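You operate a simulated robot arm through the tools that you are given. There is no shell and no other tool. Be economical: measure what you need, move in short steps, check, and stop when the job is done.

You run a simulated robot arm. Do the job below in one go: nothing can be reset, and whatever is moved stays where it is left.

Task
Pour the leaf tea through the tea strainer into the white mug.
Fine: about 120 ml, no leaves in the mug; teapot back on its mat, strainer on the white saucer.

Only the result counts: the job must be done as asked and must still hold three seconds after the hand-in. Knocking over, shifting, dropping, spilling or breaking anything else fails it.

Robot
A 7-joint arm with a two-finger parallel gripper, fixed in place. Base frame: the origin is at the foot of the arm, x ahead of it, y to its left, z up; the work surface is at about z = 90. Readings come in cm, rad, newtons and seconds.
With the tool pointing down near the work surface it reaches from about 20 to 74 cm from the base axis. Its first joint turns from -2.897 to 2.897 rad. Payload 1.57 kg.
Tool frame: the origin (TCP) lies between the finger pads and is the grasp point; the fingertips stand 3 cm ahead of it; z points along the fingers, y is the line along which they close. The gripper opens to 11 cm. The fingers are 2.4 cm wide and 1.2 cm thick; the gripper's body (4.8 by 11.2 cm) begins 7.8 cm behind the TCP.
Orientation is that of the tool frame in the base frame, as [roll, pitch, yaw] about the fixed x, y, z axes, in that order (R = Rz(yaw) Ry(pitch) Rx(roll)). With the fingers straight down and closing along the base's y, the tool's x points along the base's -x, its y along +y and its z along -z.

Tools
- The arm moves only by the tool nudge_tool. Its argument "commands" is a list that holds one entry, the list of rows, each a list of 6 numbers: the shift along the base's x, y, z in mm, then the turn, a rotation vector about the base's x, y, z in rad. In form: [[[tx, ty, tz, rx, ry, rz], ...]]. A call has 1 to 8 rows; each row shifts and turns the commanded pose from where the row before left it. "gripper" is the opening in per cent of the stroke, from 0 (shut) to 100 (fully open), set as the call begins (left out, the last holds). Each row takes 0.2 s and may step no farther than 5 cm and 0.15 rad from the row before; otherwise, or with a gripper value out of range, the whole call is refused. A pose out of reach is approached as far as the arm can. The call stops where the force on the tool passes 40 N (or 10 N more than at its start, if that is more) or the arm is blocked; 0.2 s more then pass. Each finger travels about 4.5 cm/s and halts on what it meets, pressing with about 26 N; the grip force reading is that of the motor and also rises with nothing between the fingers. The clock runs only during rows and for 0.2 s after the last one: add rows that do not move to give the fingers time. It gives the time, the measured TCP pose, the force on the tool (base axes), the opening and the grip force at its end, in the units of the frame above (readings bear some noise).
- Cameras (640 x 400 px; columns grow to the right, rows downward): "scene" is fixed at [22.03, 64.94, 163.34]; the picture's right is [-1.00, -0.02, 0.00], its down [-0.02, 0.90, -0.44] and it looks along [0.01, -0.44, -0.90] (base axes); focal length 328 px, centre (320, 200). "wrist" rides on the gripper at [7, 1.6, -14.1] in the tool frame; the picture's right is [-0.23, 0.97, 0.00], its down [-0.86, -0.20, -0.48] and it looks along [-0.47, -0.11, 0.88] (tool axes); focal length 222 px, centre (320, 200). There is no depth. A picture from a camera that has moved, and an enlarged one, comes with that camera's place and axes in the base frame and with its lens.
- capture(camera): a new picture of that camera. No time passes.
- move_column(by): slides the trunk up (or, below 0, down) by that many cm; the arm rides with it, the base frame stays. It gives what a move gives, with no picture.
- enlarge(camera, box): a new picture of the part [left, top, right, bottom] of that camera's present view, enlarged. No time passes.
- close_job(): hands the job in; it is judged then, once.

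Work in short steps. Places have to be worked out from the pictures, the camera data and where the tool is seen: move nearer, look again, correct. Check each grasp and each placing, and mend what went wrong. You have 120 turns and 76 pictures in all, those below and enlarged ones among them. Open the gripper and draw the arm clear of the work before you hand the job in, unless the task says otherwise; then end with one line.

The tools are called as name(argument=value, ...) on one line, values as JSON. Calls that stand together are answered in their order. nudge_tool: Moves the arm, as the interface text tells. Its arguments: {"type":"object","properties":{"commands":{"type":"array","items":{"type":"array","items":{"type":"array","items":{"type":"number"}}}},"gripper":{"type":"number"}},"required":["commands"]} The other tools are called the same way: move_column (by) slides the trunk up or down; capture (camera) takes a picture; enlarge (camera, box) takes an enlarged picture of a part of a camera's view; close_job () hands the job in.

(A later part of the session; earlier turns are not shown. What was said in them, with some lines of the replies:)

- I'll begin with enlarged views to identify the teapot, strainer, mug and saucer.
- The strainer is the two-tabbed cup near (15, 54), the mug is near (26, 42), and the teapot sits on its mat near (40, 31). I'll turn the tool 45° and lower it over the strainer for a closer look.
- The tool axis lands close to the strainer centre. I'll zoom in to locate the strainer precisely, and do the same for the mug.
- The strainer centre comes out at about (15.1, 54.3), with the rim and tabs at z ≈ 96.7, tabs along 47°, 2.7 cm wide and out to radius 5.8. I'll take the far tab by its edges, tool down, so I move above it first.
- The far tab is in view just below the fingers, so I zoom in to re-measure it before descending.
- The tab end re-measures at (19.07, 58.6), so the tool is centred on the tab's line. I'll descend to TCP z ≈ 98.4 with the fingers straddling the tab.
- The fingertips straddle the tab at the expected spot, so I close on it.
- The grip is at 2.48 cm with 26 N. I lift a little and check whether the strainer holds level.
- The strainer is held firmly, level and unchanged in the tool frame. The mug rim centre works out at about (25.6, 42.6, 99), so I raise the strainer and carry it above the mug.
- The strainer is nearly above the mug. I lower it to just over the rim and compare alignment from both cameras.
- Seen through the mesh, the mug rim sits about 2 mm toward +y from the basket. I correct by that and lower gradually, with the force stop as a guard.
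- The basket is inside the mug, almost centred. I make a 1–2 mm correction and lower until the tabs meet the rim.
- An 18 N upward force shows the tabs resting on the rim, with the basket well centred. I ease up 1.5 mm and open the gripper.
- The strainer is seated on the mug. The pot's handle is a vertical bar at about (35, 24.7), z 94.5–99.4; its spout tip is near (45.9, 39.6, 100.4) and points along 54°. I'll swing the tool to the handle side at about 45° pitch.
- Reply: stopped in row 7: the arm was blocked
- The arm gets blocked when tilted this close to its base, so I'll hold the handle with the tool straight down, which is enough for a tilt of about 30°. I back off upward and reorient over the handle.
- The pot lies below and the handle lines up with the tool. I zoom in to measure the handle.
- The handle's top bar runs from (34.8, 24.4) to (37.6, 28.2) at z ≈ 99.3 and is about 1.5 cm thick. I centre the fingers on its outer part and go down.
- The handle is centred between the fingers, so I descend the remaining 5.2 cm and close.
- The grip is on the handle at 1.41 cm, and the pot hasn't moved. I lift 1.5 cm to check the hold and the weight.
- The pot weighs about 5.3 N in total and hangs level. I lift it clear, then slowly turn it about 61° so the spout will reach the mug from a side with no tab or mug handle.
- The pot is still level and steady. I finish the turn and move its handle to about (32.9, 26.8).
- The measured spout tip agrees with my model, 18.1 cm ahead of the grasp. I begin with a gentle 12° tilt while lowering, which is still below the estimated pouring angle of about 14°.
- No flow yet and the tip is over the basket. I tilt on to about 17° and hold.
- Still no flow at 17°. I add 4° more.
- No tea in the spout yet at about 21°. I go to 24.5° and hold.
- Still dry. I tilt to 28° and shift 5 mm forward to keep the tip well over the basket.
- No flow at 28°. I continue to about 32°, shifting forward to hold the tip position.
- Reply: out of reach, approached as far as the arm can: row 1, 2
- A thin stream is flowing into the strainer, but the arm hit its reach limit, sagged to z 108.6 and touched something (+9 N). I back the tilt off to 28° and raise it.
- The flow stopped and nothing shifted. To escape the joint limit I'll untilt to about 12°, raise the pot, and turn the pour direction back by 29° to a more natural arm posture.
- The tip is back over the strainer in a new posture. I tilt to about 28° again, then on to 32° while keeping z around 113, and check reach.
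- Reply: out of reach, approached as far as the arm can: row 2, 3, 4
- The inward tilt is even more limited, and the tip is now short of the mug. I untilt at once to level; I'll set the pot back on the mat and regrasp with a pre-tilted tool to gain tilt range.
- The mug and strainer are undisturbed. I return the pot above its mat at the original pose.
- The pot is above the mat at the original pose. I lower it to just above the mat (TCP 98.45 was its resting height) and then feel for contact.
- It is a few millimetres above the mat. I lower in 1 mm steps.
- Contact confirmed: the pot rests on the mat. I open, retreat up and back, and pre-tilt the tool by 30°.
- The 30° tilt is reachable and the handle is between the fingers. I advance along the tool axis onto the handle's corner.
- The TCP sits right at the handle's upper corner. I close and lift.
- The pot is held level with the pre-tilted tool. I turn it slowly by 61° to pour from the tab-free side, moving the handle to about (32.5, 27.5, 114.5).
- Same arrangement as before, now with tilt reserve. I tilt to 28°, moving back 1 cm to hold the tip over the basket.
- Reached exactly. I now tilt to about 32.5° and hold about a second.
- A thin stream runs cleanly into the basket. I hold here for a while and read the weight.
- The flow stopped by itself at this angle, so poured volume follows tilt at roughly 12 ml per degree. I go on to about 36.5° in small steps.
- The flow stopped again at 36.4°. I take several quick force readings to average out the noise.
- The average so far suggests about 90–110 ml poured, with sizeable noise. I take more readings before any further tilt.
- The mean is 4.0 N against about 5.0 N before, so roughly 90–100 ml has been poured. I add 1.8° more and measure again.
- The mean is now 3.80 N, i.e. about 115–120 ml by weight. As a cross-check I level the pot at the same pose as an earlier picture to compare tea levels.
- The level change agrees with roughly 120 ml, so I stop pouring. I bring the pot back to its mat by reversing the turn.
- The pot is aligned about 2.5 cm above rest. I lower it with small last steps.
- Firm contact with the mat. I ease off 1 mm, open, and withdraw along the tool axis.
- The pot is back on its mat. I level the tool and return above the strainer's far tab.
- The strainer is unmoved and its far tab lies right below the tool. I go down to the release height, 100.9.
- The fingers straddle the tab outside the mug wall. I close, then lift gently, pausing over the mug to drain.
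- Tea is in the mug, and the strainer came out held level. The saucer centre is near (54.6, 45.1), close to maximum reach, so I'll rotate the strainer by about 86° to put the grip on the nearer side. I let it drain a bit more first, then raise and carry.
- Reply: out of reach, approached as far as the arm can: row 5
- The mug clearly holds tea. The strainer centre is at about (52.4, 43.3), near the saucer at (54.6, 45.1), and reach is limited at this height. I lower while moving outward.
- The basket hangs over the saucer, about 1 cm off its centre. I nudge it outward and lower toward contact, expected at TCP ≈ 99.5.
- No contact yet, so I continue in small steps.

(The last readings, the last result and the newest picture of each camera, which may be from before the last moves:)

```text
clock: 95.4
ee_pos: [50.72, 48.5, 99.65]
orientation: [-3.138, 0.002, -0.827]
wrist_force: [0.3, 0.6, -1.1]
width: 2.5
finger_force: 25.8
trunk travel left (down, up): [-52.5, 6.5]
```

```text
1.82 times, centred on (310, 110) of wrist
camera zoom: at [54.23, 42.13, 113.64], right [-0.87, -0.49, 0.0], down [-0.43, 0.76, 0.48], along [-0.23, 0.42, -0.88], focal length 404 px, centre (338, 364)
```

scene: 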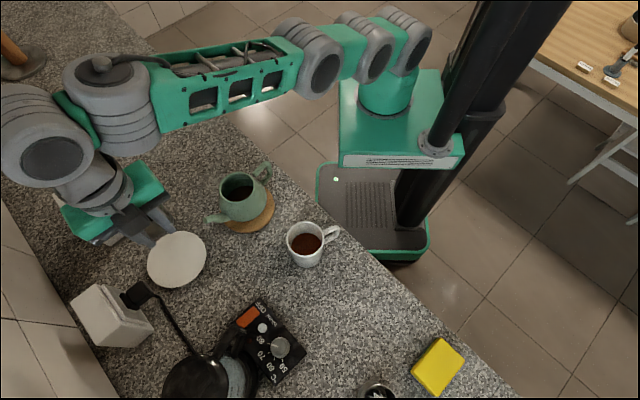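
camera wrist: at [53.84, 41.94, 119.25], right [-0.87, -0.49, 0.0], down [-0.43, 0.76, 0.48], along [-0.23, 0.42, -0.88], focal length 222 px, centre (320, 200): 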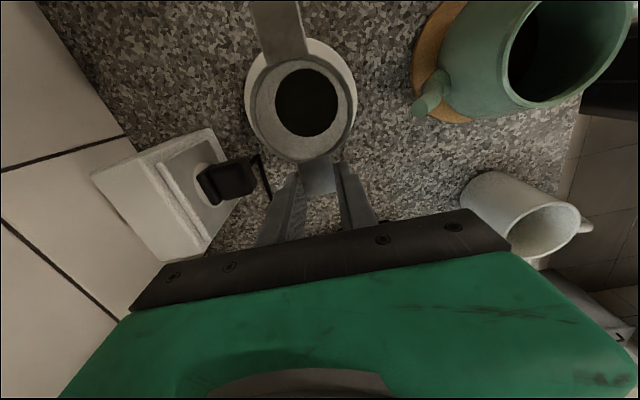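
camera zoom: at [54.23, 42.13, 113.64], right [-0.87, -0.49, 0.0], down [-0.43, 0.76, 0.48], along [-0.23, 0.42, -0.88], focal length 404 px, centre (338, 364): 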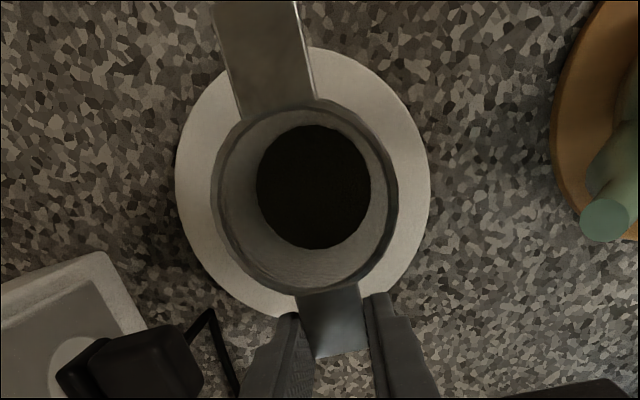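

The basket is nicely within the saucer. I continue down in 1.5 mm steps to contact.

nudge_tool(commands=[[[0, 0, -1.5, 0, 0, 0], [0, 0, -1.5, 0, 0, 0], [0, 0, 0, 0, 0, 0]]])

nudge_tool(commands=[[[0, 0, -1.5, 0, 0, 0], [0, 0, 0, 0, 0, 0]]])

```text
clock: 96.2
ee_pos: [50.7, 48.35, 99.2]
orientation: [-3.136, 0.003, -0.828]
wrist_force: [0.1, 0.1, 0.6]
width: 2.49
finger_force: 26.1
trunk travel left (down, up): [-52.5, 6.5]
```

```text
clock: 96.8
ee_pos: [50.7, 48.36, 99.15]
orientation: [-3.138, 0.001, -0.829]
wrist_force: [-0.2, 0.9, 4.8]
width: 2.5
finger_force: 25.5
trunk travel left (down, up): [-52.5, 6.5]
```

4.8 N shows contact with the saucer. I release and rise straight up.

nudge_tool(commands=[[[0, 0, 0, 0, 0, 0], [0, 0, 0, 0, 0, 0], [0, 0, 0, 0, 0, 0]]], gripper=45)

nudge_tool(commands=[[[0, 0, 20, 0, 0, 0], [0, 0, 40, 0, 0, 0], [-5, -5, 40, 0, 0, 0], [-20, -10, 40, 0, 0, 0], [-30, -20, 30, 0, 0, 0]]])

enlarge(camera="wrist", box=[150, 0, 500, 220])

```text
clock: 97.6
ee_pos: [50.79, 48.49, 99.08]
orientation: [-3.138, 0.002, -0.829]
wrist_force: [0.0, 0.0, -0.2]
width: 4.93
finger_force: 0.1
trunk travel left (down, up): [-52.5, 6.5]
```

```text
clock: 98.8
ee_pos: [45.12, 44.74, 116.08]
orientation: [-3.139, 0.0, -0.827]
wrist_force: [-0.4, 0.8, 0.3]
width: 4.94
finger_force: 0.1
trunk travel left (down, up): [-52.5, 6.5]
```

```text
1.82 times, centred on (325, 110) of wrist
camera zoom: at [48.61, 38.55, 130.19], right [-0.87, -0.49, 0.0], down [-0.43, 0.76, 0.48], along [-0.23, 0.42, -0.88], focal length 404 px, centre (311, 364)
```

zoom: 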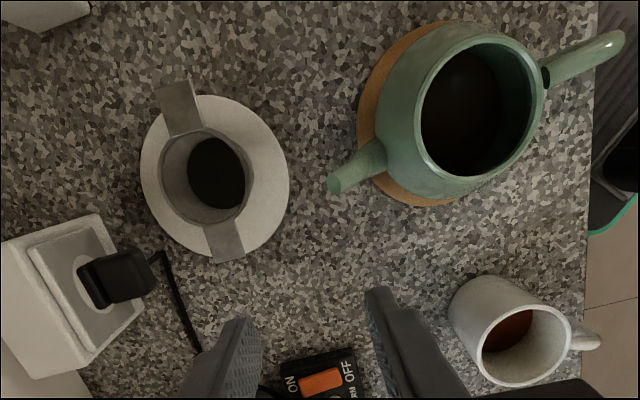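

The strainer stands upright on the saucer and the pot is on its mat. I check the tea level in the mug from above.

enlarge(camera="scene", box=[275, 210, 345, 275])

```text
6.15 times, centred on (310, 242) of scene
camera zoom: at [22.03, 64.94, 163.34], right [-1.0, -0.02, 0.0], down [-0.02, 0.9, -0.44], along [0.01, -0.44, -0.9], focal length 2021 px, centre (382, -62)
```

zoom: 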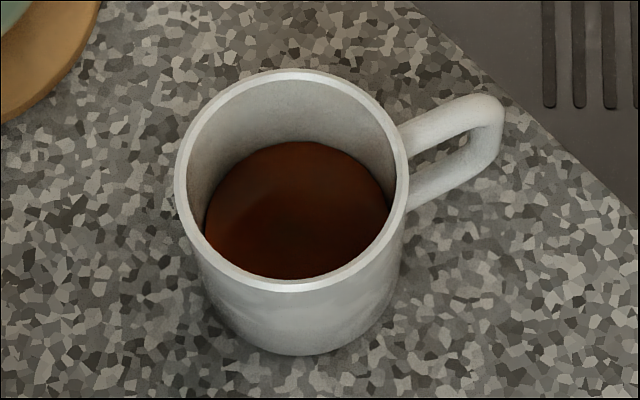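

The level reads about 5.3 cm below the rim, which with this mug's size is roughly 95–105 ml — on the low side of 120. I'll do a careful ~20 ml top-up through the strainer using the known poses, first regripping the strainer by reversing my retreat.

nudge_tool(commands=[[[30, 20, -30, 0, 0, 0], [20, 10, -40, 0, 0, 0], [5, 5, -40, 0, 0, 0], [0, 0, -40, 0, 0, 0], [0, 0, -17, 0, 0, 0], [0, 0, -3, 0, 0, 0], [0, 0, 0, 0, 0, 0]]])

nudge_tool(commands=[[[0, 0, 0, 0, 0, 0], [0, 0, 0, 0, 0, 0], [0, 0, 0, 0, 0, 0], [0, 0, 0, 0, 0, 0]]], gripper=0)

```text
clock: 100.4
ee_pos: [50.71, 48.34, 99.14]
orientation: [-3.138, 0.003, -0.827]
wrist_force: [0.5, -0.3, -0.3]
width: 4.94
finger_force: 0.1
trunk travel left (down, up): [-52.5, 6.5]
```

```text
clock: 101.4
ee_pos: [50.7, 48.47, 99.03]
orientation: [-3.138, 0.001, -0.828]
wrist_force: [0.0, 0.2, -0.3]
width: 2.51
finger_force: 26.3
trunk travel left (down, up): [-52.5, 6.5]
```

Gripped again at 2.5 cm. I lift, draw inward and rotate back toward the mug at a safe height.

nudge_tool(commands=[[[0, 0, 10, 0, 0, 0], [0, 0, 40, 0, 0, 0], [-8, -5, 40, 0, 0, 0], [-8, -5, 40, 0, 0, 0], [-5, -5, 25, 0, 0, 0], [0, 0, 0, 0, 0, 0]]])

nudge_tool(commands=[[[-16, 0, 0, 0, 0, -0.12], [-16, 0, 0, 0, 0, -0.125], [-16, 0, 0, 0, 0, -0.125], [-16, 0, 0, 0, 0, -0.125], [-16, 0, 0, 0, 0, -0.125], [-16, 0, 0, 0, 0, -0.125], [-16, 0, 0, 0, 0, -0.125]]])

nudge_tool(commands=[[[-17, 0, 0, 0, 0, -0.125], [-17, 0, 0, 0, 0, -0.125], [-17, 0, 0, 0, 0, -0.125], [-17, 0, 0, 0, 0, -0.125], [-17, 0, 0, 0, 0, -0.13], [0, 0, 0, 0, 0, 0]]])

```text
clock: 102.8
ee_pos: [48.82, 47.01, 114.71]
orientation: [-3.137, 0.003, -0.827]
wrist_force: [0.5, -0.3, -0.7]
width: 2.53
finger_force: 25.7
trunk travel left (down, up): [-52.5, 6.5]
```

```text
clock: 104.4
ee_pos: [41.9, 51.75, 113.34]
orientation: [-3.132, 0.009, -1.619]
wrist_force: [7.5, 7.2, -15.2]
width: 2.49
finger_force: 25.7
out of reach, approached as far as the arm can: row 2, 3, 4, 5, 6, 7
trunk travel left (down, up): [-52.5, 6.5]
stopped in row 7: the force on the tool passed its limit (the readings are from after the stop); the commanded pose is now the measured one
```

```text
clock: 104.7
ee_pos: [41.9, 51.91, 113.27]
orientation: [-3.129, 0.011, -1.623]
wrist_force: [6.4, 6.7, -13.7]
width: 2.5
finger_force: 25.8
out of reach, approached as far as the arm can: row 1
trunk travel left (down, up): [-52.5, 6.5]
stopped in row 1: the force on the tool passed its limit (the readings are from after the stop); the commanded pose is now the measured one
```

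The arm deviated and felt a force of about 15 N. I look at the scene before any further motion.

capture(camera="scene")

```text
5 pictures are left
```

scene: 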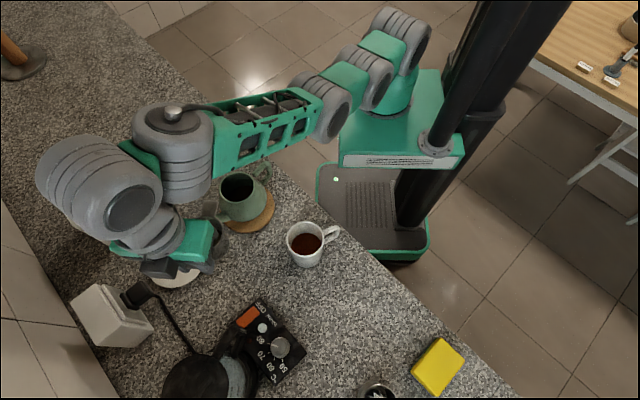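

The strainer is still held and nothing looks displaced, but the elbow is in a cramped posture. I back out along the path I came, restoring the previous yaw.

nudge_tool(commands=[[[10, -7, 4, 0, 0, 0.114], [10, -7, 4, 0, 0, 0.114], [10, -7, 4, 0, 0, 0.114], [10, -7, 4, 0, 0, 0.114]]])

```text
clock: 105.7
ee_pos: [45.78, 49.28, 114.86]
orientation: [-3.128, 0.013, -1.166]
wrist_force: [0.3, -0.7, -0.7]
width: 2.48
finger_force: 26.0
trunk travel left (down, up): [-52.5, 6.5]
```

The force is gone and the arm is tracking again. I finish restoring the yaw, and then move inward without rotating.

nudge_tool(commands=[[[8, -7, 2, 0, 0, 0.113], [8, -7, 2, 0, 0, 0.113], [8, -7, 2, 0, 0, 0.113], [0, 0, 0, 0, 0, 0]]])

nudge_tool(commands=[[[-20, -3, 0, 0, 0, 0], [-20, -3, 0, 0, 0, 0], [0, 0, 0, 0, 0, 0]]])

```text
clock: 106.7
ee_pos: [48.28, 47.08, 115.43]
orientation: [-3.129, 0.012, -0.826]
wrist_force: [-0.3, -0.3, -0.2]
width: 2.49
finger_force: 25.6
trunk travel left (down, up): [-52.5, 6.5]
```

```text
clock: 107.5
ee_pos: [46.13, 48.52, 116.35]
orientation: [-3.13, 0.017, -0.827]
wrist_force: [-0.7, -0.6, -1.2]
width: 2.49
finger_force: 25.5
out of reach, approached as far as the arm can: row 1, 2
trunk travel left (down, up): [-52.5, 6.5]
```

The arm resists reducing radius at this azimuth, but earlier it reached (45.1, 44.7) at this yaw. I move there.

nudge_tool(commands=[[[10, -8, 0, 0, 0, 0], [5, -12, 0, 0, 0, 0], [-5, -12, 0, 0, 0, 0], [-10, -6, 0, 0, 0, 0], [0, 0, 0, 0, 0, 0]]])

```text
clock: 108.7
ee_pos: [44.64, 43.17, 115.75]
orientation: [-3.127, 0.009, -0.829]
wrist_force: [-0.4, -0.3, -0.2]
width: 2.51
finger_force: 26.0
trunk travel left (down, up): [-52.5, 6.5]
```

Tracking again at (44.6, 43.2). I continue inward over the pot with 6 cm clearance while rotating back gradually.

nudge_tool(commands=[[[-20, -10, 0, 0, 0, 0], [-20, -10, 0, 0, 0, 0], [-20, -10, 0, 0, 0, 0], [0, 0, 0, 0, 0, 0]]])

```text
clock: 109.7
ee_pos: [38.63, 40.21, 115.75]
orientation: [-3.127, 0.009, -0.826]
wrist_force: [0.3, 0.1, 0.6]
width: 2.51
finger_force: 26.0
trunk travel left (down, up): [-52.5, 6.5]
```

Good. I rotate back in stages while moving to the mug.

nudge_tool(commands=[[[-8, 4, 0, 0, 0, -0.125], [-8, 4, 0, 0, 0, -0.125], [-8, 5, 0, 0, 0, -0.125], [-8, 5, 0, 0, 0, -0.125], [0, 0, 0, 0, 0, 0]]])

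nudge_tool(commands=[[[-8, 6, 0, 0, 0, -0.125], [-8, 6, 0, 0, 0, -0.125], [-8, 6, 0, 0, 0, -0.125], [-8, 6, 0, 0, 0, -0.125], [0, 0, 0, 0, 0, 0]]])

```text
clock: 110.8
ee_pos: [35.52, 42.06, 115.74]
orientation: [-3.129, 0.009, -1.329]
wrist_force: [-1.0, -0.1, 0.1]
width: 2.51
finger_force: 26.1
trunk travel left (down, up): [-52.5, 6.5]
```

```text
clock: 112.0
ee_pos: [32.2, 44.43, 115.74]
orientation: [-3.128, 0.009, -1.829]
wrist_force: [-0.2, 0.2, -0.4]
width: 2.51
finger_force: 26.2
trunk travel left (down, up): [-52.5, 6.5]
```

Tracking perfectly. I finish the rotation above the mug, also removing the ~1° tilt error.

nudge_tool(commands=[[[-8, 6, 0, -0.005, 0.0155, -0.125], [-8, 6, 0, 0, 0, -0.125], [-8, 6, 0, 0, 0, -0.125], [-8.5, 6, 0, 0, 0, -0.123], [0, 0, -20, 0, 0, 0], [0, 0, -25, 0, 0, 0], [0, 0, 0, 0, 0, 0]]])

enlarge(camera="wrist", box=[210, 0, 390, 200])

```text
clock: 113.7
ee_pos: [28.96, 46.81, 111.77]
orientation: [-3.141, 0.004, -2.328]
wrist_force: [-0.1, 0.5, -0.7]
width: 2.49
finger_force: 25.5
out of reach, approached as far as the arm can: row 5
trunk travel left (down, up): [-52.5, 6.5]
```

```text
2.00 times, centred on (300, 100) of wrist
camera zoom: at [23.01, 42.88, 125.79], right [-0.55, 0.83, 0.0], down [0.73, 0.48, 0.48], along [0.4, 0.27, -0.88], focal length 444 px, centre (360, 400)
```

zoom: 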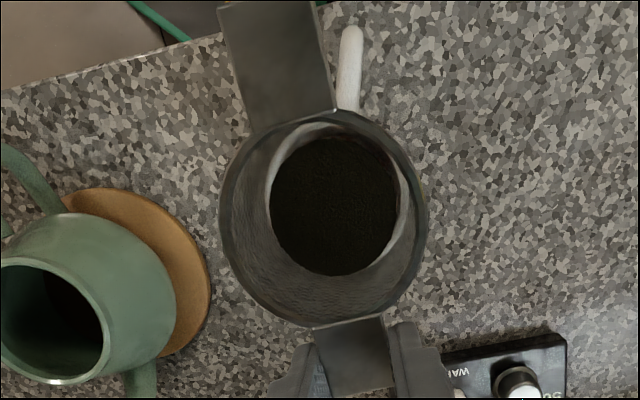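

The strainer is aligned over the mug as before. I lower stepwise, watching that the arm tracks.

nudge_tool(commands=[[[0, 0, -20, 0, 0, 0], [0, 0, -10, 0, 0, 0], [0, 0, 0, 0, 0, 0]]])

```text
clock: 114.5
ee_pos: [28.91, 46.87, 108.73]
orientation: [-3.139, 0.003, -2.326]
wrist_force: [-0.8, -0.8, -0.5]
width: 2.53
finger_force: 26.2
trunk travel left (down, up): [-52.5, 6.5]
```

Tracking well. I continue down into the mug.

nudge_tool(commands=[[[0, 0, -20, 0, 0, 0], [0, 0, -20, 0, 0, 0], [0, 0, -20, 0, 0, 0], [0, 0, -10, 0, 0, 0], [0, 0, -4, 0, 0, 0], [0, 0, 0, 0, 0, 0]]])

```text
clock: 115.8
ee_pos: [29.27, 47.16, 102.13]
orientation: [-3.135, -0.005, -2.327]
wrist_force: [0.4, -0.3, -1.1]
width: 2.48
finger_force: 26.2
out of reach, approached as far as the arm can: row 4, 5
trunk travel left (down, up): [-52.5, 6.5]
```

Only a reach limit is holding it at z 102.1, with no contact force. I step back up slightly into range and use the trunk to lower the last centimetre.

nudge_tool(commands=[[[0, 0, 6, 0, 0, 0], [0, 0, 4, 0, 0, 0], [0, 0, 0, 0, 0, 0]]])

move_column(by=-0.8)

```text
clock: 116.7
ee_pos: [29.15, 47.16, 103.08]
orientation: [-3.14, 0.001, -2.327]
wrist_force: [0.3, 0.0, -0.4]
width: 2.48
finger_force: 26.1
trunk travel left (down, up): [-52.5, 6.5]
```

```text
clock: 117.2
ee_pos: [29.27, 47.21, 102.32]
orientation: [-3.139, 0.001, -2.326]
wrist_force: [0.3, 0.4, -0.6]
width: 2.53
finger_force: 25.5
trunk travel left (down, up): [-51.7, 7.3]
```

The trunk lowering works. I recentre by 3 mm and then lower another 1.0 cm with the trunk.

nudge_tool(commands=[[[-2.5, -3, 1, 0, 0, 0], [0, 0, 0, 0, 0, 0]]])

move_column(by=-0.8)

```text
clock: 117.8
ee_pos: [28.97, 46.83, 102.43]
orientation: [-3.14, 0.002, -2.327]
wrist_force: [0.6, 1.1, -0.3]
width: 2.49
finger_force: 26.1
trunk travel left (down, up): [-51.7, 7.3]
```

```text
clock: 118.4
ee_pos: [28.92, 46.93, 101.66]
orientation: [-3.139, 0.0, -2.328]
wrist_force: [1.4, 1.0, -1.3]
width: 2.5
finger_force: 26.3
trunk travel left (down, up): [-50.9, 8.1]
```

Well centred at z 101.66; seating was at about 100.9. I continue with small trunk steps.

move_column(by=-0.5)

move_column(by=-0.3)

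```text
clock: 118.9
ee_pos: [28.94, 46.92, 101.03]
orientation: [-3.139, 0.001, -2.327]
wrist_force: [1.3, -0.1, -1.6]
width: 2.5
finger_force: 26.4
trunk travel left (down, up): [-50.4, 8.6]
```

```text
clock: 119.5
ee_pos: [29.08, 46.91, 100.88]
orientation: [-3.141, 0.003, -2.327]
wrist_force: [3.8, 2.9, 5.4]
width: 2.48
finger_force: 25.9
trunk travel left (down, up): [-50.1, 8.9]
```

Seated with about 6 N upward force. I release, rise clear, and restore the trunk height.

nudge_tool(commands=[[[0, 0, 0, 0, 0, 0], [0, 0, 0, 0, 0, 0], [0, 0, 0, 0, 0, 0]]], gripper=45)

nudge_tool(commands=[[[0, 0, 15, 0, 0, 0], [0, 0, 40, 0, 0, 0], [0, 0, 50, 0, 0, 0], [0, 0, 30, 0, 0, 0]]])

move_column(by=2.4)

capture(camera="scene")

```text
clock: 120.2
ee_pos: [28.95, 46.87, 100.75]
orientation: [-3.139, 0.0, -2.327]
wrist_force: [-0.6, 0.9, -0.3]
width: 4.99
finger_force: 0.0
trunk travel left (down, up): [-50.1, 8.9]
```

```text
clock: 121.2
ee_pos: [28.89, 46.83, 114.38]
orientation: [3.142, 0.002, -2.326]
wrist_force: [0.5, 0.1, -0.7]
width: 4.96
finger_force: 0.1
trunk travel left (down, up): [-50.1, 8.9]
```

```text
clock: 122.0
ee_pos: [28.89, 46.79, 116.7]
orientation: [-3.14, 0.001, -2.326]
wrist_force: [0.1, 0.0, 0.3]
width: 4.94
finger_force: 0.1
trunk travel left (down, up): [-52.5, 6.5]
```

```text
3 pictures are left
```

scene: 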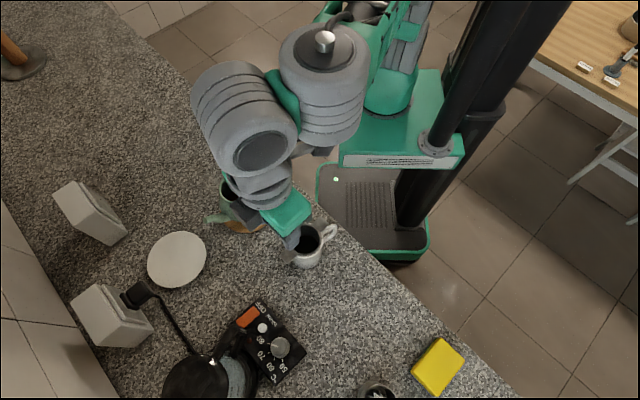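

The strainer is seated again and everything is in place, but the elbow posture differs from before. I return to the starting pose to try to unwind it before grasping the pot.

nudge_tool(commands=[[[-20, -12, 20, 0, 0, -0.116], [-20, -12, 20, 0, 0, -0.116], [-20, -12, 20, 0, 0, -0.116], [-20, -12, 20, 0, 0, -0.116], [-20, -12, 20, 0, 0, -0.116], [-22, -13, 20, 0, 0, -0.116], [-22, -13, 11, 0, 0, -0.119], [0, 0, 0, 0, 0, 0]]])

```text
clock: 123.8
ee_pos: [14.45, 38.25, 129.94]
orientation: [-3.141, 0.002, -3.141]
wrist_force: [0.2, 0.0, -0.2]
width: 4.93
finger_force: 0.2
trunk travel left (down, up): [-52.5, 6.5]
```

At the start pose. I move to the pot pre-grasp area, tool down with yaw −2.196.

nudge_tool(commands=[[[23, -21, -12, 0, 0, 0.118], [23, -21, -12, 0, 0, 0.118], [23, -21, -12, 0, 0, 0.118], [23, -21, -12, 0, 0, 0.118], [23, -21, -12, 0, 0, 0.118], [23, -21, -12, 0, 0, 0.118], [23, -21, -12, 0, 0, 0.118], [23, -20, -12, 0, 0, 0.119]]])

nudge_tool(commands=[[[0, 0, 0, 0.106, -0.077, 0], [0, 0, 0, 0.106, -0.077, 0], [0, 0, 0, 0.106, -0.077, 0], [0, 0, 0, 0.106, -0.077, 0], [0, 0, 0, 0, 0, 0]]], gripper=50)

```text
clock: 125.5
ee_pos: [32.95, 21.59, 120.24]
orientation: [-3.14, 0.002, -2.194]
wrist_force: [0.2, 0.2, 0.1]
width: 4.95
finger_force: 0.1
trunk travel left (down, up): [-52.5, 6.5]
```

```text
clock: 126.8
ee_pos: [32.84, 21.64, 120.25]
orientation: [-3.137, 0.529, -2.195]
wrist_force: [0.1, -0.2, -0.3]
width: 5.49
finger_force: 0.1
trunk travel left (down, up): [-52.5, 6.5]
```

The pose is reached cleanly. Before touching the pot I do a dry run of the pouring motion with the empty gripper to be sure it is reachable in this posture.

nudge_tool(commands=[[[20, 30, -57, 0, 0, 0.0]]])

nudge_tool(commands=[[[20, 30, -28, 0, 0, 0], [0, 0, -30, 0, 0, 0.1], [-2, 3, 6, 0, 0, 0.106], [-2, 3, 0, 0, 0, 0.106], [-2, 3, 0, 0, 0, 0.106], [-2, 3, 0, 0, 0, 0.106], [-2, 3, 0, 0, 0, 0.106], [-2, 3, 0, 0, 0, 0.106]]])

nudge_tool(commands=[[[-3, 3, 0, 0, 0, 0.106], [-4, 4, 0, 0, 0, 0.106], [-5, 4, 0, 0, 0, 0.112], [0, 0, 0, -0.121, -0.056, 0], [0, 0, 0, -0.121, -0.056, 0], [0, 0, 0, -0.121, -0.056, 0], [0, 0, 0, -0.121, -0.056, 0], [0, 0, 0, -0.121, -0.056, 0]]])

nudge_tool(commands=[[[0, 0, 0, -0.03, -0.014, 0], [0, 0, 0, 0, 0, 0]]])

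```text
refused: row 1 steps farther than a row can; nothing moved
```

```text
clock: 128.6
ee_pos: [33.73, 26.36, 115.03]
orientation: [-3.137, 0.526, -1.459]
wrist_force: [-0.3, 1.1, -0.3]
width: 5.51
finger_force: 0.1
trunk travel left (down, up): [-52.5, 6.5]
```

```text
clock: 130.3
ee_pos: [32.75, 27.75, 115.04]
orientation: [-3.137, -0.083, -1.133]
wrist_force: [-0.6, -1.6, -0.9]
width: 5.5
finger_force: 0.1
out of reach, approached as far as the arm can: row 8
trunk travel left (down, up): [-52.5, 6.5]
```

```text
clock: 130.9
ee_pos: [32.89, 27.66, 114.99]
orientation: [-3.137, -0.115, -1.135]
wrist_force: [0.2, 0.1, 0.2]
width: 5.49
finger_force: 0.0
trunk travel left (down, up): [-52.5, 6.5]
```

It is marginal at the last degrees, so I'll grasp with a 40° pre-tilt instead for margin. I retrace, tilting back and un-rotating.

nudge_tool(commands=[[[0, -2, 0, 0.123, 0.057, 0], [0, -2, 0, 0.123, 0.057, 0], [0, -2, 0, 0.123, 0.057, 0], [0, -2, 0, 0.123, 0.057, 0], [0, -2, 0, 0.123, 0.057, 0], [0, -2, 0, 0.122, 0.057, 0], [0, 0, 0, 0, 0, -0.13], [0, 0, 0, 0, 0, -0.13]]])

nudge_tool(commands=[[[0, -6, 0, 0, 0, -0.134], [0, -6, 0, 0, 0, -0.134], [0, -8, 0, 0, 0, -0.134], [0, -8, 0, 0, 0, -0.134], [0, -8, 0, 0, 0, -0.134], [0, -8, -10, 0, 0, -0.132], [0, 0, 0, 0, 0, 0]]])

```text
clock: 132.8
ee_pos: [33.42, 27.08, 114.88]
orientation: [-3.126, 0.614, -1.398]
wrist_force: [0.6, 0.3, -0.4]
width: 5.49
finger_force: 0.1
out of reach, approached as far as the arm can: row 2
trunk travel left (down, up): [-52.5, 6.5]
```

```text
clock: 134.3
ee_pos: [33.43, 22.54, 113.83]
orientation: [-3.126, 0.617, -2.197]
wrist_force: [0.7, 0.3, -0.6]
width: 5.51
finger_force: 0.0
trunk travel left (down, up): [-52.5, 6.5]
```

The tool is at 35° pre-tilt, good enough for margin. I descend and approach the handle corner along the tool axis.

nudge_tool(commands=[[[-2, -4, -40, 0, 0, 0], [0, 0, -40, 0, 0, 0], [0, 0, -27, 0, 0, 0], [6, 8, -14, 0, 0, 0], [6, 8, -14, 0, 0, 0], [5, 7, -13, 0, 0, 0], [0, 0, 0, 0, 0, 0]]])

enlarge(camera="wrist", box=[230, 80, 430, 240])

```text
clock: 135.9
ee_pos: [35.02, 24.58, 99.07]
orientation: [-3.126, 0.615, -2.198]
wrist_force: [-0.6, -0.2, 0.0]
width: 5.5
finger_force: 0.0
trunk travel left (down, up): [-52.5, 6.5]
```

```text
2.50 times, centred on (330, 160) of wrist
camera zoom: at [25.44, 14.46, 106.5], right [-0.67, 0.73, 0.12], down [0.4, 0.23, 0.89], along [0.62, 0.65, -0.45], focal length 555 px, centre (295, 300)
```

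zoom: 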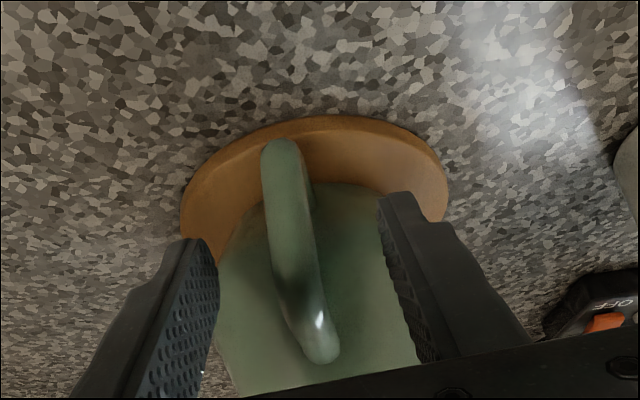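

The handle is centred as before. I close and lift smoothly.

nudge_tool(commands=[[[0, 0, 0, 0, 0, 0], [0, 0, 0, 0, 0, 0], [0, 0, 0, 0, 0, 0], [0, 0, 0, 0, 0, 0]]], gripper=0)

nudge_tool(commands=[[[0, 0, 5, 0, 0, 0], [0, 0, 15, 0, 0, 0], [0, 0, 30, 0, 0, 0], [0, 0, 35, 0, 0, 0], [0, 0, 40, 0, 0, 0], [0, 0, 30, 0, 0, 0], [0, 0, 0, 0, 0, 0]]])

```text
clock: 136.9
ee_pos: [35.01, 24.59, 99.06]
orientation: [-3.128, 0.615, -2.197]
wrist_force: [-0.1, -0.6, -0.2]
width: 1.4
finger_force: 25.8
trunk travel left (down, up): [-52.5, 6.5]
```

```text
clock: 138.6
ee_pos: [35.03, 24.54, 114.57]
orientation: [-3.129, 0.615, -2.196]
wrist_force: [-0.4, 0.1, -4.0]
width: 1.38
finger_force: 26.0
trunk travel left (down, up): [-52.5, 6.5]
```

The pot is held, 4.0 N as expected. I turn it to the pouring direction as before.

nudge_tool(commands=[[[0, 0, 2, 0, 0, 0.1], [-2, 3, 0, 0, 0, 0.106], [-2, 3, 0, 0, 0, 0.106], [-2, 3, 0, 0, 0, 0.106], [-2, 3, 0, 0, 0, 0.106], [-2, 3, 0, 0, 0, 0.106], [-3, 3, 0, 0, 0, 0.106]]])

nudge_tool(commands=[[[-4, 3, 0, 0, 0, 0.106], [-4, 3, 0, 0, 0, 0.106], [-4, 2, 0, 0, 0, 0.112], [0, 0, 0, 0, 0, 0], [0, 0, 0, 0, 0, 0]]])

```text
clock: 140.2
ee_pos: [33.78, 26.38, 114.82]
orientation: [-3.127, 0.615, -1.46]
wrist_force: [-0.8, -0.2, -4.4]
width: 1.4
finger_force: 26.0
trunk travel left (down, up): [-52.5, 6.5]
```

```text
clock: 141.3
ee_pos: [32.46, 27.12, 114.83]
orientation: [-3.126, 0.614, -1.138]
wrist_force: [-0.2, 0.1, -4.4]
width: 1.37
finger_force: 25.7
trunk travel left (down, up): [-52.5, 6.5]
```

In position. I tilt to about 35.5°, still below the current threshold of about 38°.

nudge_tool(commands=[[[0, 0, 0, -0.0937, -0.0435, 0], [0, 0, 0, -0.0937, -0.0435, 0], [0, 0, 0, -0.0937, -0.0435, 0], [0, 0, 0, -0.0937, -0.0435, 0], [0, 0, 0, -0.0937, -0.0435, 0], [-1, 2, 0, -0.0937, -0.0435, 0], [0, 0, 0, 0, 0, 0]]])

```text
clock: 142.9
ee_pos: [32.53, 27.36, 114.71]
orientation: [-3.126, -0.005, -1.136]
wrist_force: [-0.8, 0.0, -3.5]
width: 1.38
finger_force: 26.3
trunk travel left (down, up): [-52.5, 6.5]
```

Reached without trouble. I now ease to about 39.9° and hold until the flow stops.

nudge_tool(commands=[[[-1, 2, 1, -0.0173, -0.008, 0], [-1, 2, 1, -0.0173, -0.008, 0], [0, 1, 1, -0.0173, -0.008, 0], [0, 0, 0, -0.0173, -0.008, 0], [0, 0, 0, 0, 0, 0], [0, 0, 0, 0, 0, 0], [0, 0, 0, 0, 0, 0], [0, 0, 0, 0, 0, 0]]])

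nudge_tool(commands=[[[0, 0, 0, 0, 0, 0], [0, 0, 0, 0, 0, 0], [0, 0, 0, 0, 0, 0], [0, 0, 0, 0, 0, 0], [0, 0, 0, 0, 0, 0], [0, 0, 0, 0, 0, 0], [0, 0, 0, 0, 0, 0]]])

nudge_tool(commands=[[[0, 0, 0, 0, 0, 0], [0, 0, 0, 0, 0, 0], [0, 0, 0, 0, 0, 0], [0, 0, 0, 0, 0, 0], [0, 0, 0, 0, 0, 0]]])

```text
clock: 144.8
ee_pos: [32.16, 27.83, 115.1]
orientation: [-3.125, -0.08, -1.138]
wrist_force: [-0.4, -0.2, -3.9]
width: 1.36
finger_force: 26.4
trunk travel left (down, up): [-52.5, 6.5]
```

```text
clock: 146.3
ee_pos: [32.24, 27.93, 115.07]
orientation: [-3.126, -0.08, -1.137]
wrist_force: [-0.4, 0.5, -3.3]
width: 1.39
finger_force: 26.0
trunk travel left (down, up): [-52.5, 6.5]
```

```text
clock: 147.6
ee_pos: [32.24, 27.74, 114.97]
orientation: [-3.127, -0.078, -1.139]
wrist_force: [0.2, -0.2, -3.4]
width: 1.38
finger_force: 26.2
trunk travel left (down, up): [-52.5, 6.5]
```

The tilt was 39.8° for about 3 s and readings moved to about 3.5 N, consistent with about 20 ml more. I level the pot and turn back to the mat.

nudge_tool(commands=[[[0, 0, 0, 0.09, 0.0418, 0], [0, 0, 0, 0.09, 0.0418, 0], [0, -1, 0, 0.09, 0.0418, 0], [0, -1, 0, 0.09, 0.0418, 0], [0, -1, 0, 0.09, 0.0418, 0], [0, -1, 0, 0.09, 0.0418, 0], [1, -1, 0, 0.09, 0.0418, 0], [0, 0, 0, 0, 0, 0]]])

nudge_tool(commands=[[[3, -2, 0, 0, 0, -0.1], [4, -3, 0, 0, 0, -0.108], [4, -3, 0, 0, 0, -0.108], [3, -3, 0, 0, 0, -0.108], [2, -3, 0, 0, 0, -0.108], [2, -3, 0, 0, 0, -0.108], [2, -3, 0, 0, 0, -0.108]]])

nudge_tool(commands=[[[2, -3, 0, 0, 0, -0.108], [2, -3, 0, 0, 0, -0.108], [2, -2, 0, 0, 0, -0.096], [0, 0, 0, 0, 0, 0], [0, 0, 0, 0, 0, 0]]])

```text
clock: 149.3
ee_pos: [32.29, 27.35, 115.07]
orientation: [-3.129, 0.612, -1.139]
wrist_force: [-0.4, 0.1, -4.0]
width: 1.37
finger_force: 25.8
trunk travel left (down, up): [-52.5, 6.5]
```

```text
clock: 150.9
ee_pos: [34.33, 25.43, 115.05]
orientation: [-3.125, 0.613, -1.887]
wrist_force: [0.6, -0.5, -3.4]
width: 1.38
finger_force: 26.0
trunk travel left (down, up): [-52.5, 6.5]
```

```text
clock: 152.2
ee_pos: [34.99, 24.51, 114.98]
orientation: [-3.126, 0.614, -2.199]
wrist_force: [0.9, -0.1, -3.6]
width: 1.36
finger_force: 26.0
trunk travel left (down, up): [-52.5, 6.5]
```

The pot is exactly above its resting pose, (35.0, 24.6, 99.06). I lower it.

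nudge_tool(commands=[[[0, 0, -40, 0, 0, 0], [0, 0, -40, 0, 0, 0], [0, 0, -40, 0, 0, 0], [0, 0, -22, 0, 0, 0], [0, 0, -12, 0, 0, 0], [0, 0, -3, 0, 0, 0], [0, 0, -2, 0, 0, 0], [0, 0, 0, 0, 0, 0]]])

```text
clock: 153.9
ee_pos: [34.91, 24.45, 99.28]
orientation: [-3.125, 0.617, -2.2]
wrist_force: [-0.6, -1.2, 6.8]
width: 1.37
finger_force: 26.0
trunk travel left (down, up): [-52.5, 6.5]
```

Contact with the mat. I settle another 0.5 mm, release, and withdraw along the tool axis.

nudge_tool(commands=[[[0, 0, -0.5, 0, 0, 0], [0, 0, 0, 0, 0, 0]]])

nudge_tool(commands=[[[0, 0, 0, 0, 0, 0], [0, 0, 0, 0, 0, 0], [0, 0, 0, 0, 0, 0]]], gripper=50)

nudge_tool(commands=[[[-6, -8, 20, 0, 0, 0], [-8, -11, 28, 0, 0, 0], [-4, -5, 40, 0, 0, 0], [0, 0, 50, 0, 0, 0], [0, 0, 40, 0, 0, 0]]])

```text
clock: 154.6
ee_pos: [34.89, 24.5, 99.2]
orientation: [-3.126, 0.616, -2.198]
wrist_force: [1.6, -1.3, 7.2]
width: 1.39
finger_force: 26.4
trunk travel left (down, up): [-52.5, 6.5]
```

```text
clock: 155.3
ee_pos: [35.0, 24.46, 99.19]
orientation: [-3.126, 0.615, -2.198]
wrist_force: [-0.9, 0.6, 0.2]
width: 5.49
finger_force: 0.0
trunk travel left (down, up): [-52.5, 6.5]
```

```text
clock: 156.6
ee_pos: [33.22, 22.15, 117.01]
orientation: [-3.126, 0.613, -2.199]
wrist_force: [1.4, 0.0, -0.1]
width: 5.51
finger_force: 0.1
trunk travel left (down, up): [-52.5, 6.5]
```

The pot is released. I level the tool (fixing its slight roll) and return above the strainer tab.

nudge_tool(commands=[[[-5, 25, 5, -0.0993, 0.0722, 0], [-5, 32, 0, -0.0993, 0.0722, 0], [-5, 38, 0, -0.0993, 0.0722, 0], [-7, 38, 0, -0.0993, 0.0722, 0], [-8, 38, 0, -0.0993, 0.0722, 0], [-8, 38, 0, 0.0092, 0.0126, -0.065], [-4, 38, 0, 0, 0, -0.063], [0, 0, -20, 0, 0, 0]]], gripper=45)

```text
clock: 158.3
ee_pos: [28.78, 46.85, 115.54]
orientation: [-3.141, -0.001, -2.328]
wrist_force: [0.0, 0.2, 0.2]
width: 4.95
finger_force: 0.0
trunk travel left (down, up): [-52.5, 6.5]
```

On target. I descend to the known grasp height of 100.8.

nudge_tool(commands=[[[1.5, 0, -45, 0, 0, 0], [0, 0, -45, 0, 0, 0], [0, 0, -35, 0, 0, 0], [0, 0, -15, 0, 0, 0], [0, 0, -6, 0, 0, 0], [0, 0, 0, 0, 0, 0]]])

```text
clock: 159.8
ee_pos: [29.07, 46.84, 100.76]
orientation: [3.141, -0.001, -2.327]
wrist_force: [-1.4, -1.2, 1.2]
width: 4.93
finger_force: 0.1
trunk travel left (down, up): [-52.5, 6.5]
```

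Reached directly. I close, lift and drain over the mug.

nudge_tool(commands=[[[0, 0, 0, 0, 0, 0], [0, 0, 0, 0, 0, 0], [0, 0, 0, 0, 0, 0], [0, 0, 0, 0, 0, 0]]], gripper=0)

nudge_tool(commands=[[[0, 0, 5, 0, 0, 0], [0, 0, 15, 0, 0, 0], [0, 0, 25, 0, 0, 0], [0, 0, 25, 0, 0, 0], [0, 0, 20, 0, 0, 0], [0, 0, 0, 0, 0, 0], [0, 0, 0, 0, 0, 0], [0, 0, 0, 0, 0, 0]]])

nudge_tool(commands=[[[0, 0, 0, 0, 0, 0], [0, 0, 0, 0, 0, 0], [0, 0, 0, 0, 0, 0], [0, 0, 0, 0, 0, 0], [0, 0, 0, 0, 0, 0], [0, 0, 0, 0, 0, 0], [0, 0, 20, 0, 0, 0], [0, 0, 25, 0, 0, 0]]])

```text
clock: 160.8
ee_pos: [28.95, 46.79, 100.84]
orientation: [3.141, -0.001, -2.327]
wrist_force: [0.9, -0.6, -0.1]
width: 2.47
finger_force: 25.7
trunk travel left (down, up): [-52.5, 6.5]
```

```text
clock: 162.6
ee_pos: [28.87, 46.85, 109.75]
orientation: [-3.141, 0.0, -2.326]
wrist_force: [0.1, -0.8, 0.5]
width: 2.51
finger_force: 26.0
trunk travel left (down, up): [-52.5, 6.5]
```

```text
clock: 164.3
ee_pos: [28.97, 46.87, 114.21]
orientation: [3.139, 0.0, -2.328]
wrist_force: [0.2, -0.2, -0.7]
width: 2.5
finger_force: 26.2
trunk travel left (down, up): [-52.5, 6.5]
```

Held at 2.5 cm. I carry it to the saucer along the same route, in two stages.

nudge_tool(commands=[[[17, 0, 0, 0, 0, 0.12], [17, 0, 0, 0, 0, 0.125], [17, 0, 0, 0, 0, 0.125], [17, 0, 0, 0, 0, 0.125], [17, 0, 0, 0, 0, 0.125], [17, 1, 0, 0, 0, 0.125], [17, 1, 0, 0, 0, 0.125]]])

```text
clock: 165.9
ee_pos: [41.07, 47.06, 114.43]
orientation: [-3.141, -0.001, -1.455]
wrist_force: [-0.3, 0.1, -0.9]
width: 2.49
finger_force: 26.3
trunk travel left (down, up): [-52.5, 6.5]
```

Tracking. I continue the second stage, lowering slightly so it stays within reach.

nudge_tool(commands=[[[16, 1, -2, 0, 0, 0.125], [16, 1, -2, 0, 0, 0.125], [15, 1, -3, 0, 0, 0.125], [15, 0, -3, 0, 0, 0.125], [12, 0, -5, 0, 0, 0.13], [0, 0, 0, 0, 0, 0]]])

```text
clock: 167.3
ee_pos: [48.36, 47.25, 112.88]
orientation: [3.139, -0.001, -0.825]
wrist_force: [0.2, -0.1, -1.0]
width: 2.5
finger_force: 25.7
trunk travel left (down, up): [-52.5, 6.5]
```

On track. I lower while moving out to the same saucer spot, (50.7, 48.4).

nudge_tool(commands=[[[0, 0, -30, 0, 0, 0], [8, 4, -30, 0, 0, 0], [8, 4, -20, 0, 0, 0], [7.5, 3.5, 0, 0, 0, 0], [0, 0, -30, 0, 0, 0], [0, 0, -15, 0, 0, 0], [0, 0, 0, 0, 0, 0]]])

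```text
clock: 168.9
ee_pos: [50.55, 48.43, 100.37]
orientation: [-3.142, 0.0, -0.827]
wrist_force: [-1.0, -0.3, -0.6]
width: 2.48
finger_force: 25.7
trunk travel left (down, up): [-52.5, 6.5]
```

I finish the descent in small steps; contact was at 99.1 last time.

nudge_tool(commands=[[[0, 0, -5, 0, 0, 0], [0, 0, -4, 0, 0, 0], [0, 0, -2, 0, 0, 0], [0, 0, 0, 0, 0, 0]]])

nudge_tool(commands=[[[0, 0, -1.5, 0, 0, 0], [0, 0, 0, 0, 0, 0]]])

```text
clock: 169.9
ee_pos: [50.58, 48.43, 99.08]
orientation: [3.14, 0.0, -0.828]
wrist_force: [-0.2, -0.7, -0.8]
width: 2.49
finger_force: 26.1
trunk travel left (down, up): [-52.5, 6.5]
```

```text
clock: 170.6
ee_pos: [50.73, 48.5, 99.08]
orientation: [3.141, 0.001, -0.828]
wrist_force: [-1.1, 0.0, 2.2]
width: 2.51
finger_force: 25.8
trunk travel left (down, up): [-52.5, 6.5]
```

Contact at 99.1 as before. I release and retreat upward and inward.

nudge_tool(commands=[[[0, 0, 0, 0, 0, 0], [0, 0, 0, 0, 0, 0], [0, 0, 0, 0, 0, 0]]], gripper=45)

nudge_tool(commands=[[[0, 0, 20, 0, 0, 0], [0, 0, 40, 0, 0, 0], [-5, -5, 40, 0, 0, 0], [-20, -15, 40, 0, 0, 0], [-30, -25, 30, 0, 0, 0]]])

nudge_tool(commands=[[[-20, -15, 10, 0, 0, 0], [-20, -15, 10, 0, 0, 0], [-20, -15, 10, 0, 0, 0], [0, 0, 0, 0, 0, 0]]])

capture(camera="scene")

```text
clock: 171.3
ee_pos: [50.63, 48.46, 99.17]
orientation: [3.14, -0.001, -0.827]
wrist_force: [0.8, -0.1, 0.4]
width: 4.94
finger_force: 0.0
trunk travel left (down, up): [-52.5, 6.5]
```

```text
clock: 172.6
ee_pos: [45.14, 43.74, 115.93]
orientation: [3.14, -0.001, -0.828]
wrist_force: [-0.3, 0.2, -0.5]
width: 4.93
finger_force: 0.1
trunk travel left (down, up): [-52.5, 6.5]
```

```text
clock: 173.6
ee_pos: [39.12, 39.38, 119.08]
orientation: [3.14, 0.0, -0.826]
wrist_force: [-0.1, 0.0, 0.3]
width: 4.95
finger_force: 0.0
trunk travel left (down, up): [-52.5, 6.5]
```

```text
1 pictures are left
```

scene: 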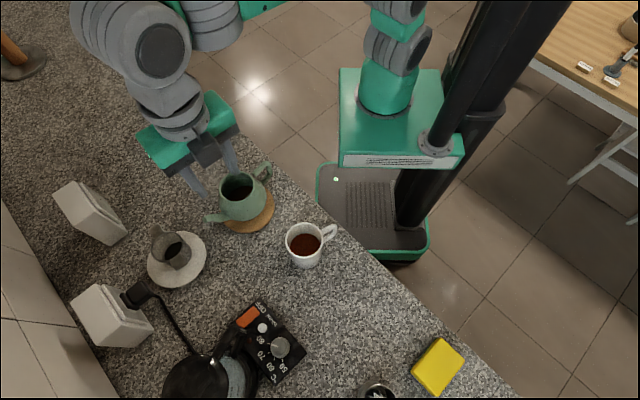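

All is in place. I use the last picture for the mug level.

enlarge(camera="scene", box=[275, 210, 345, 275])

```text
6.15 times, centred on (310, 242) of scene
camera zoom: at [22.03, 64.94, 163.34], right [-1.0, -0.02, 0.0], down [-0.02, 0.9, -0.44], along [0.01, -0.44, -0.9], focal length 2021 px, centre (382, -62)
```

zoom: 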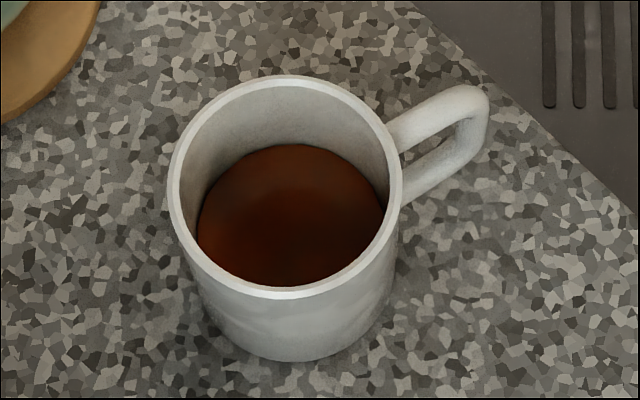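

The tea has risen a little, to about 110–120 ml, with no leaves in it. I draw the arm further clear.

nudge_tool(commands=[[[0, 0, 30, 0, 0, 0], [-20, -20, 20, 0, 0, 0], [-20, -20, 10, 0, 0, 0], [-20, -20, 0, 0, 0, 0], [0, 0, 0, 0, 0, 0]]], gripper=100)

close_job()

```text
clock: 174.8
ee_pos: [33.13, 33.31, 125.02]
orientation: [3.14, 0.001, -0.827]
wrist_force: [-0.4, 0.3, 0.1]
width: 11.01
finger_force: 0.0
trunk travel left (down, up): [-52.5, 6.5]
```

```text
The job is handed in.
```

I poured the tea through the strainer into the white mug and handed the job in: I estimate 105–120 ml with no leaves visible; the teapot is on its mat, the strainer on the white saucer, and the mug shifted about 2–3 mm during the top-up.
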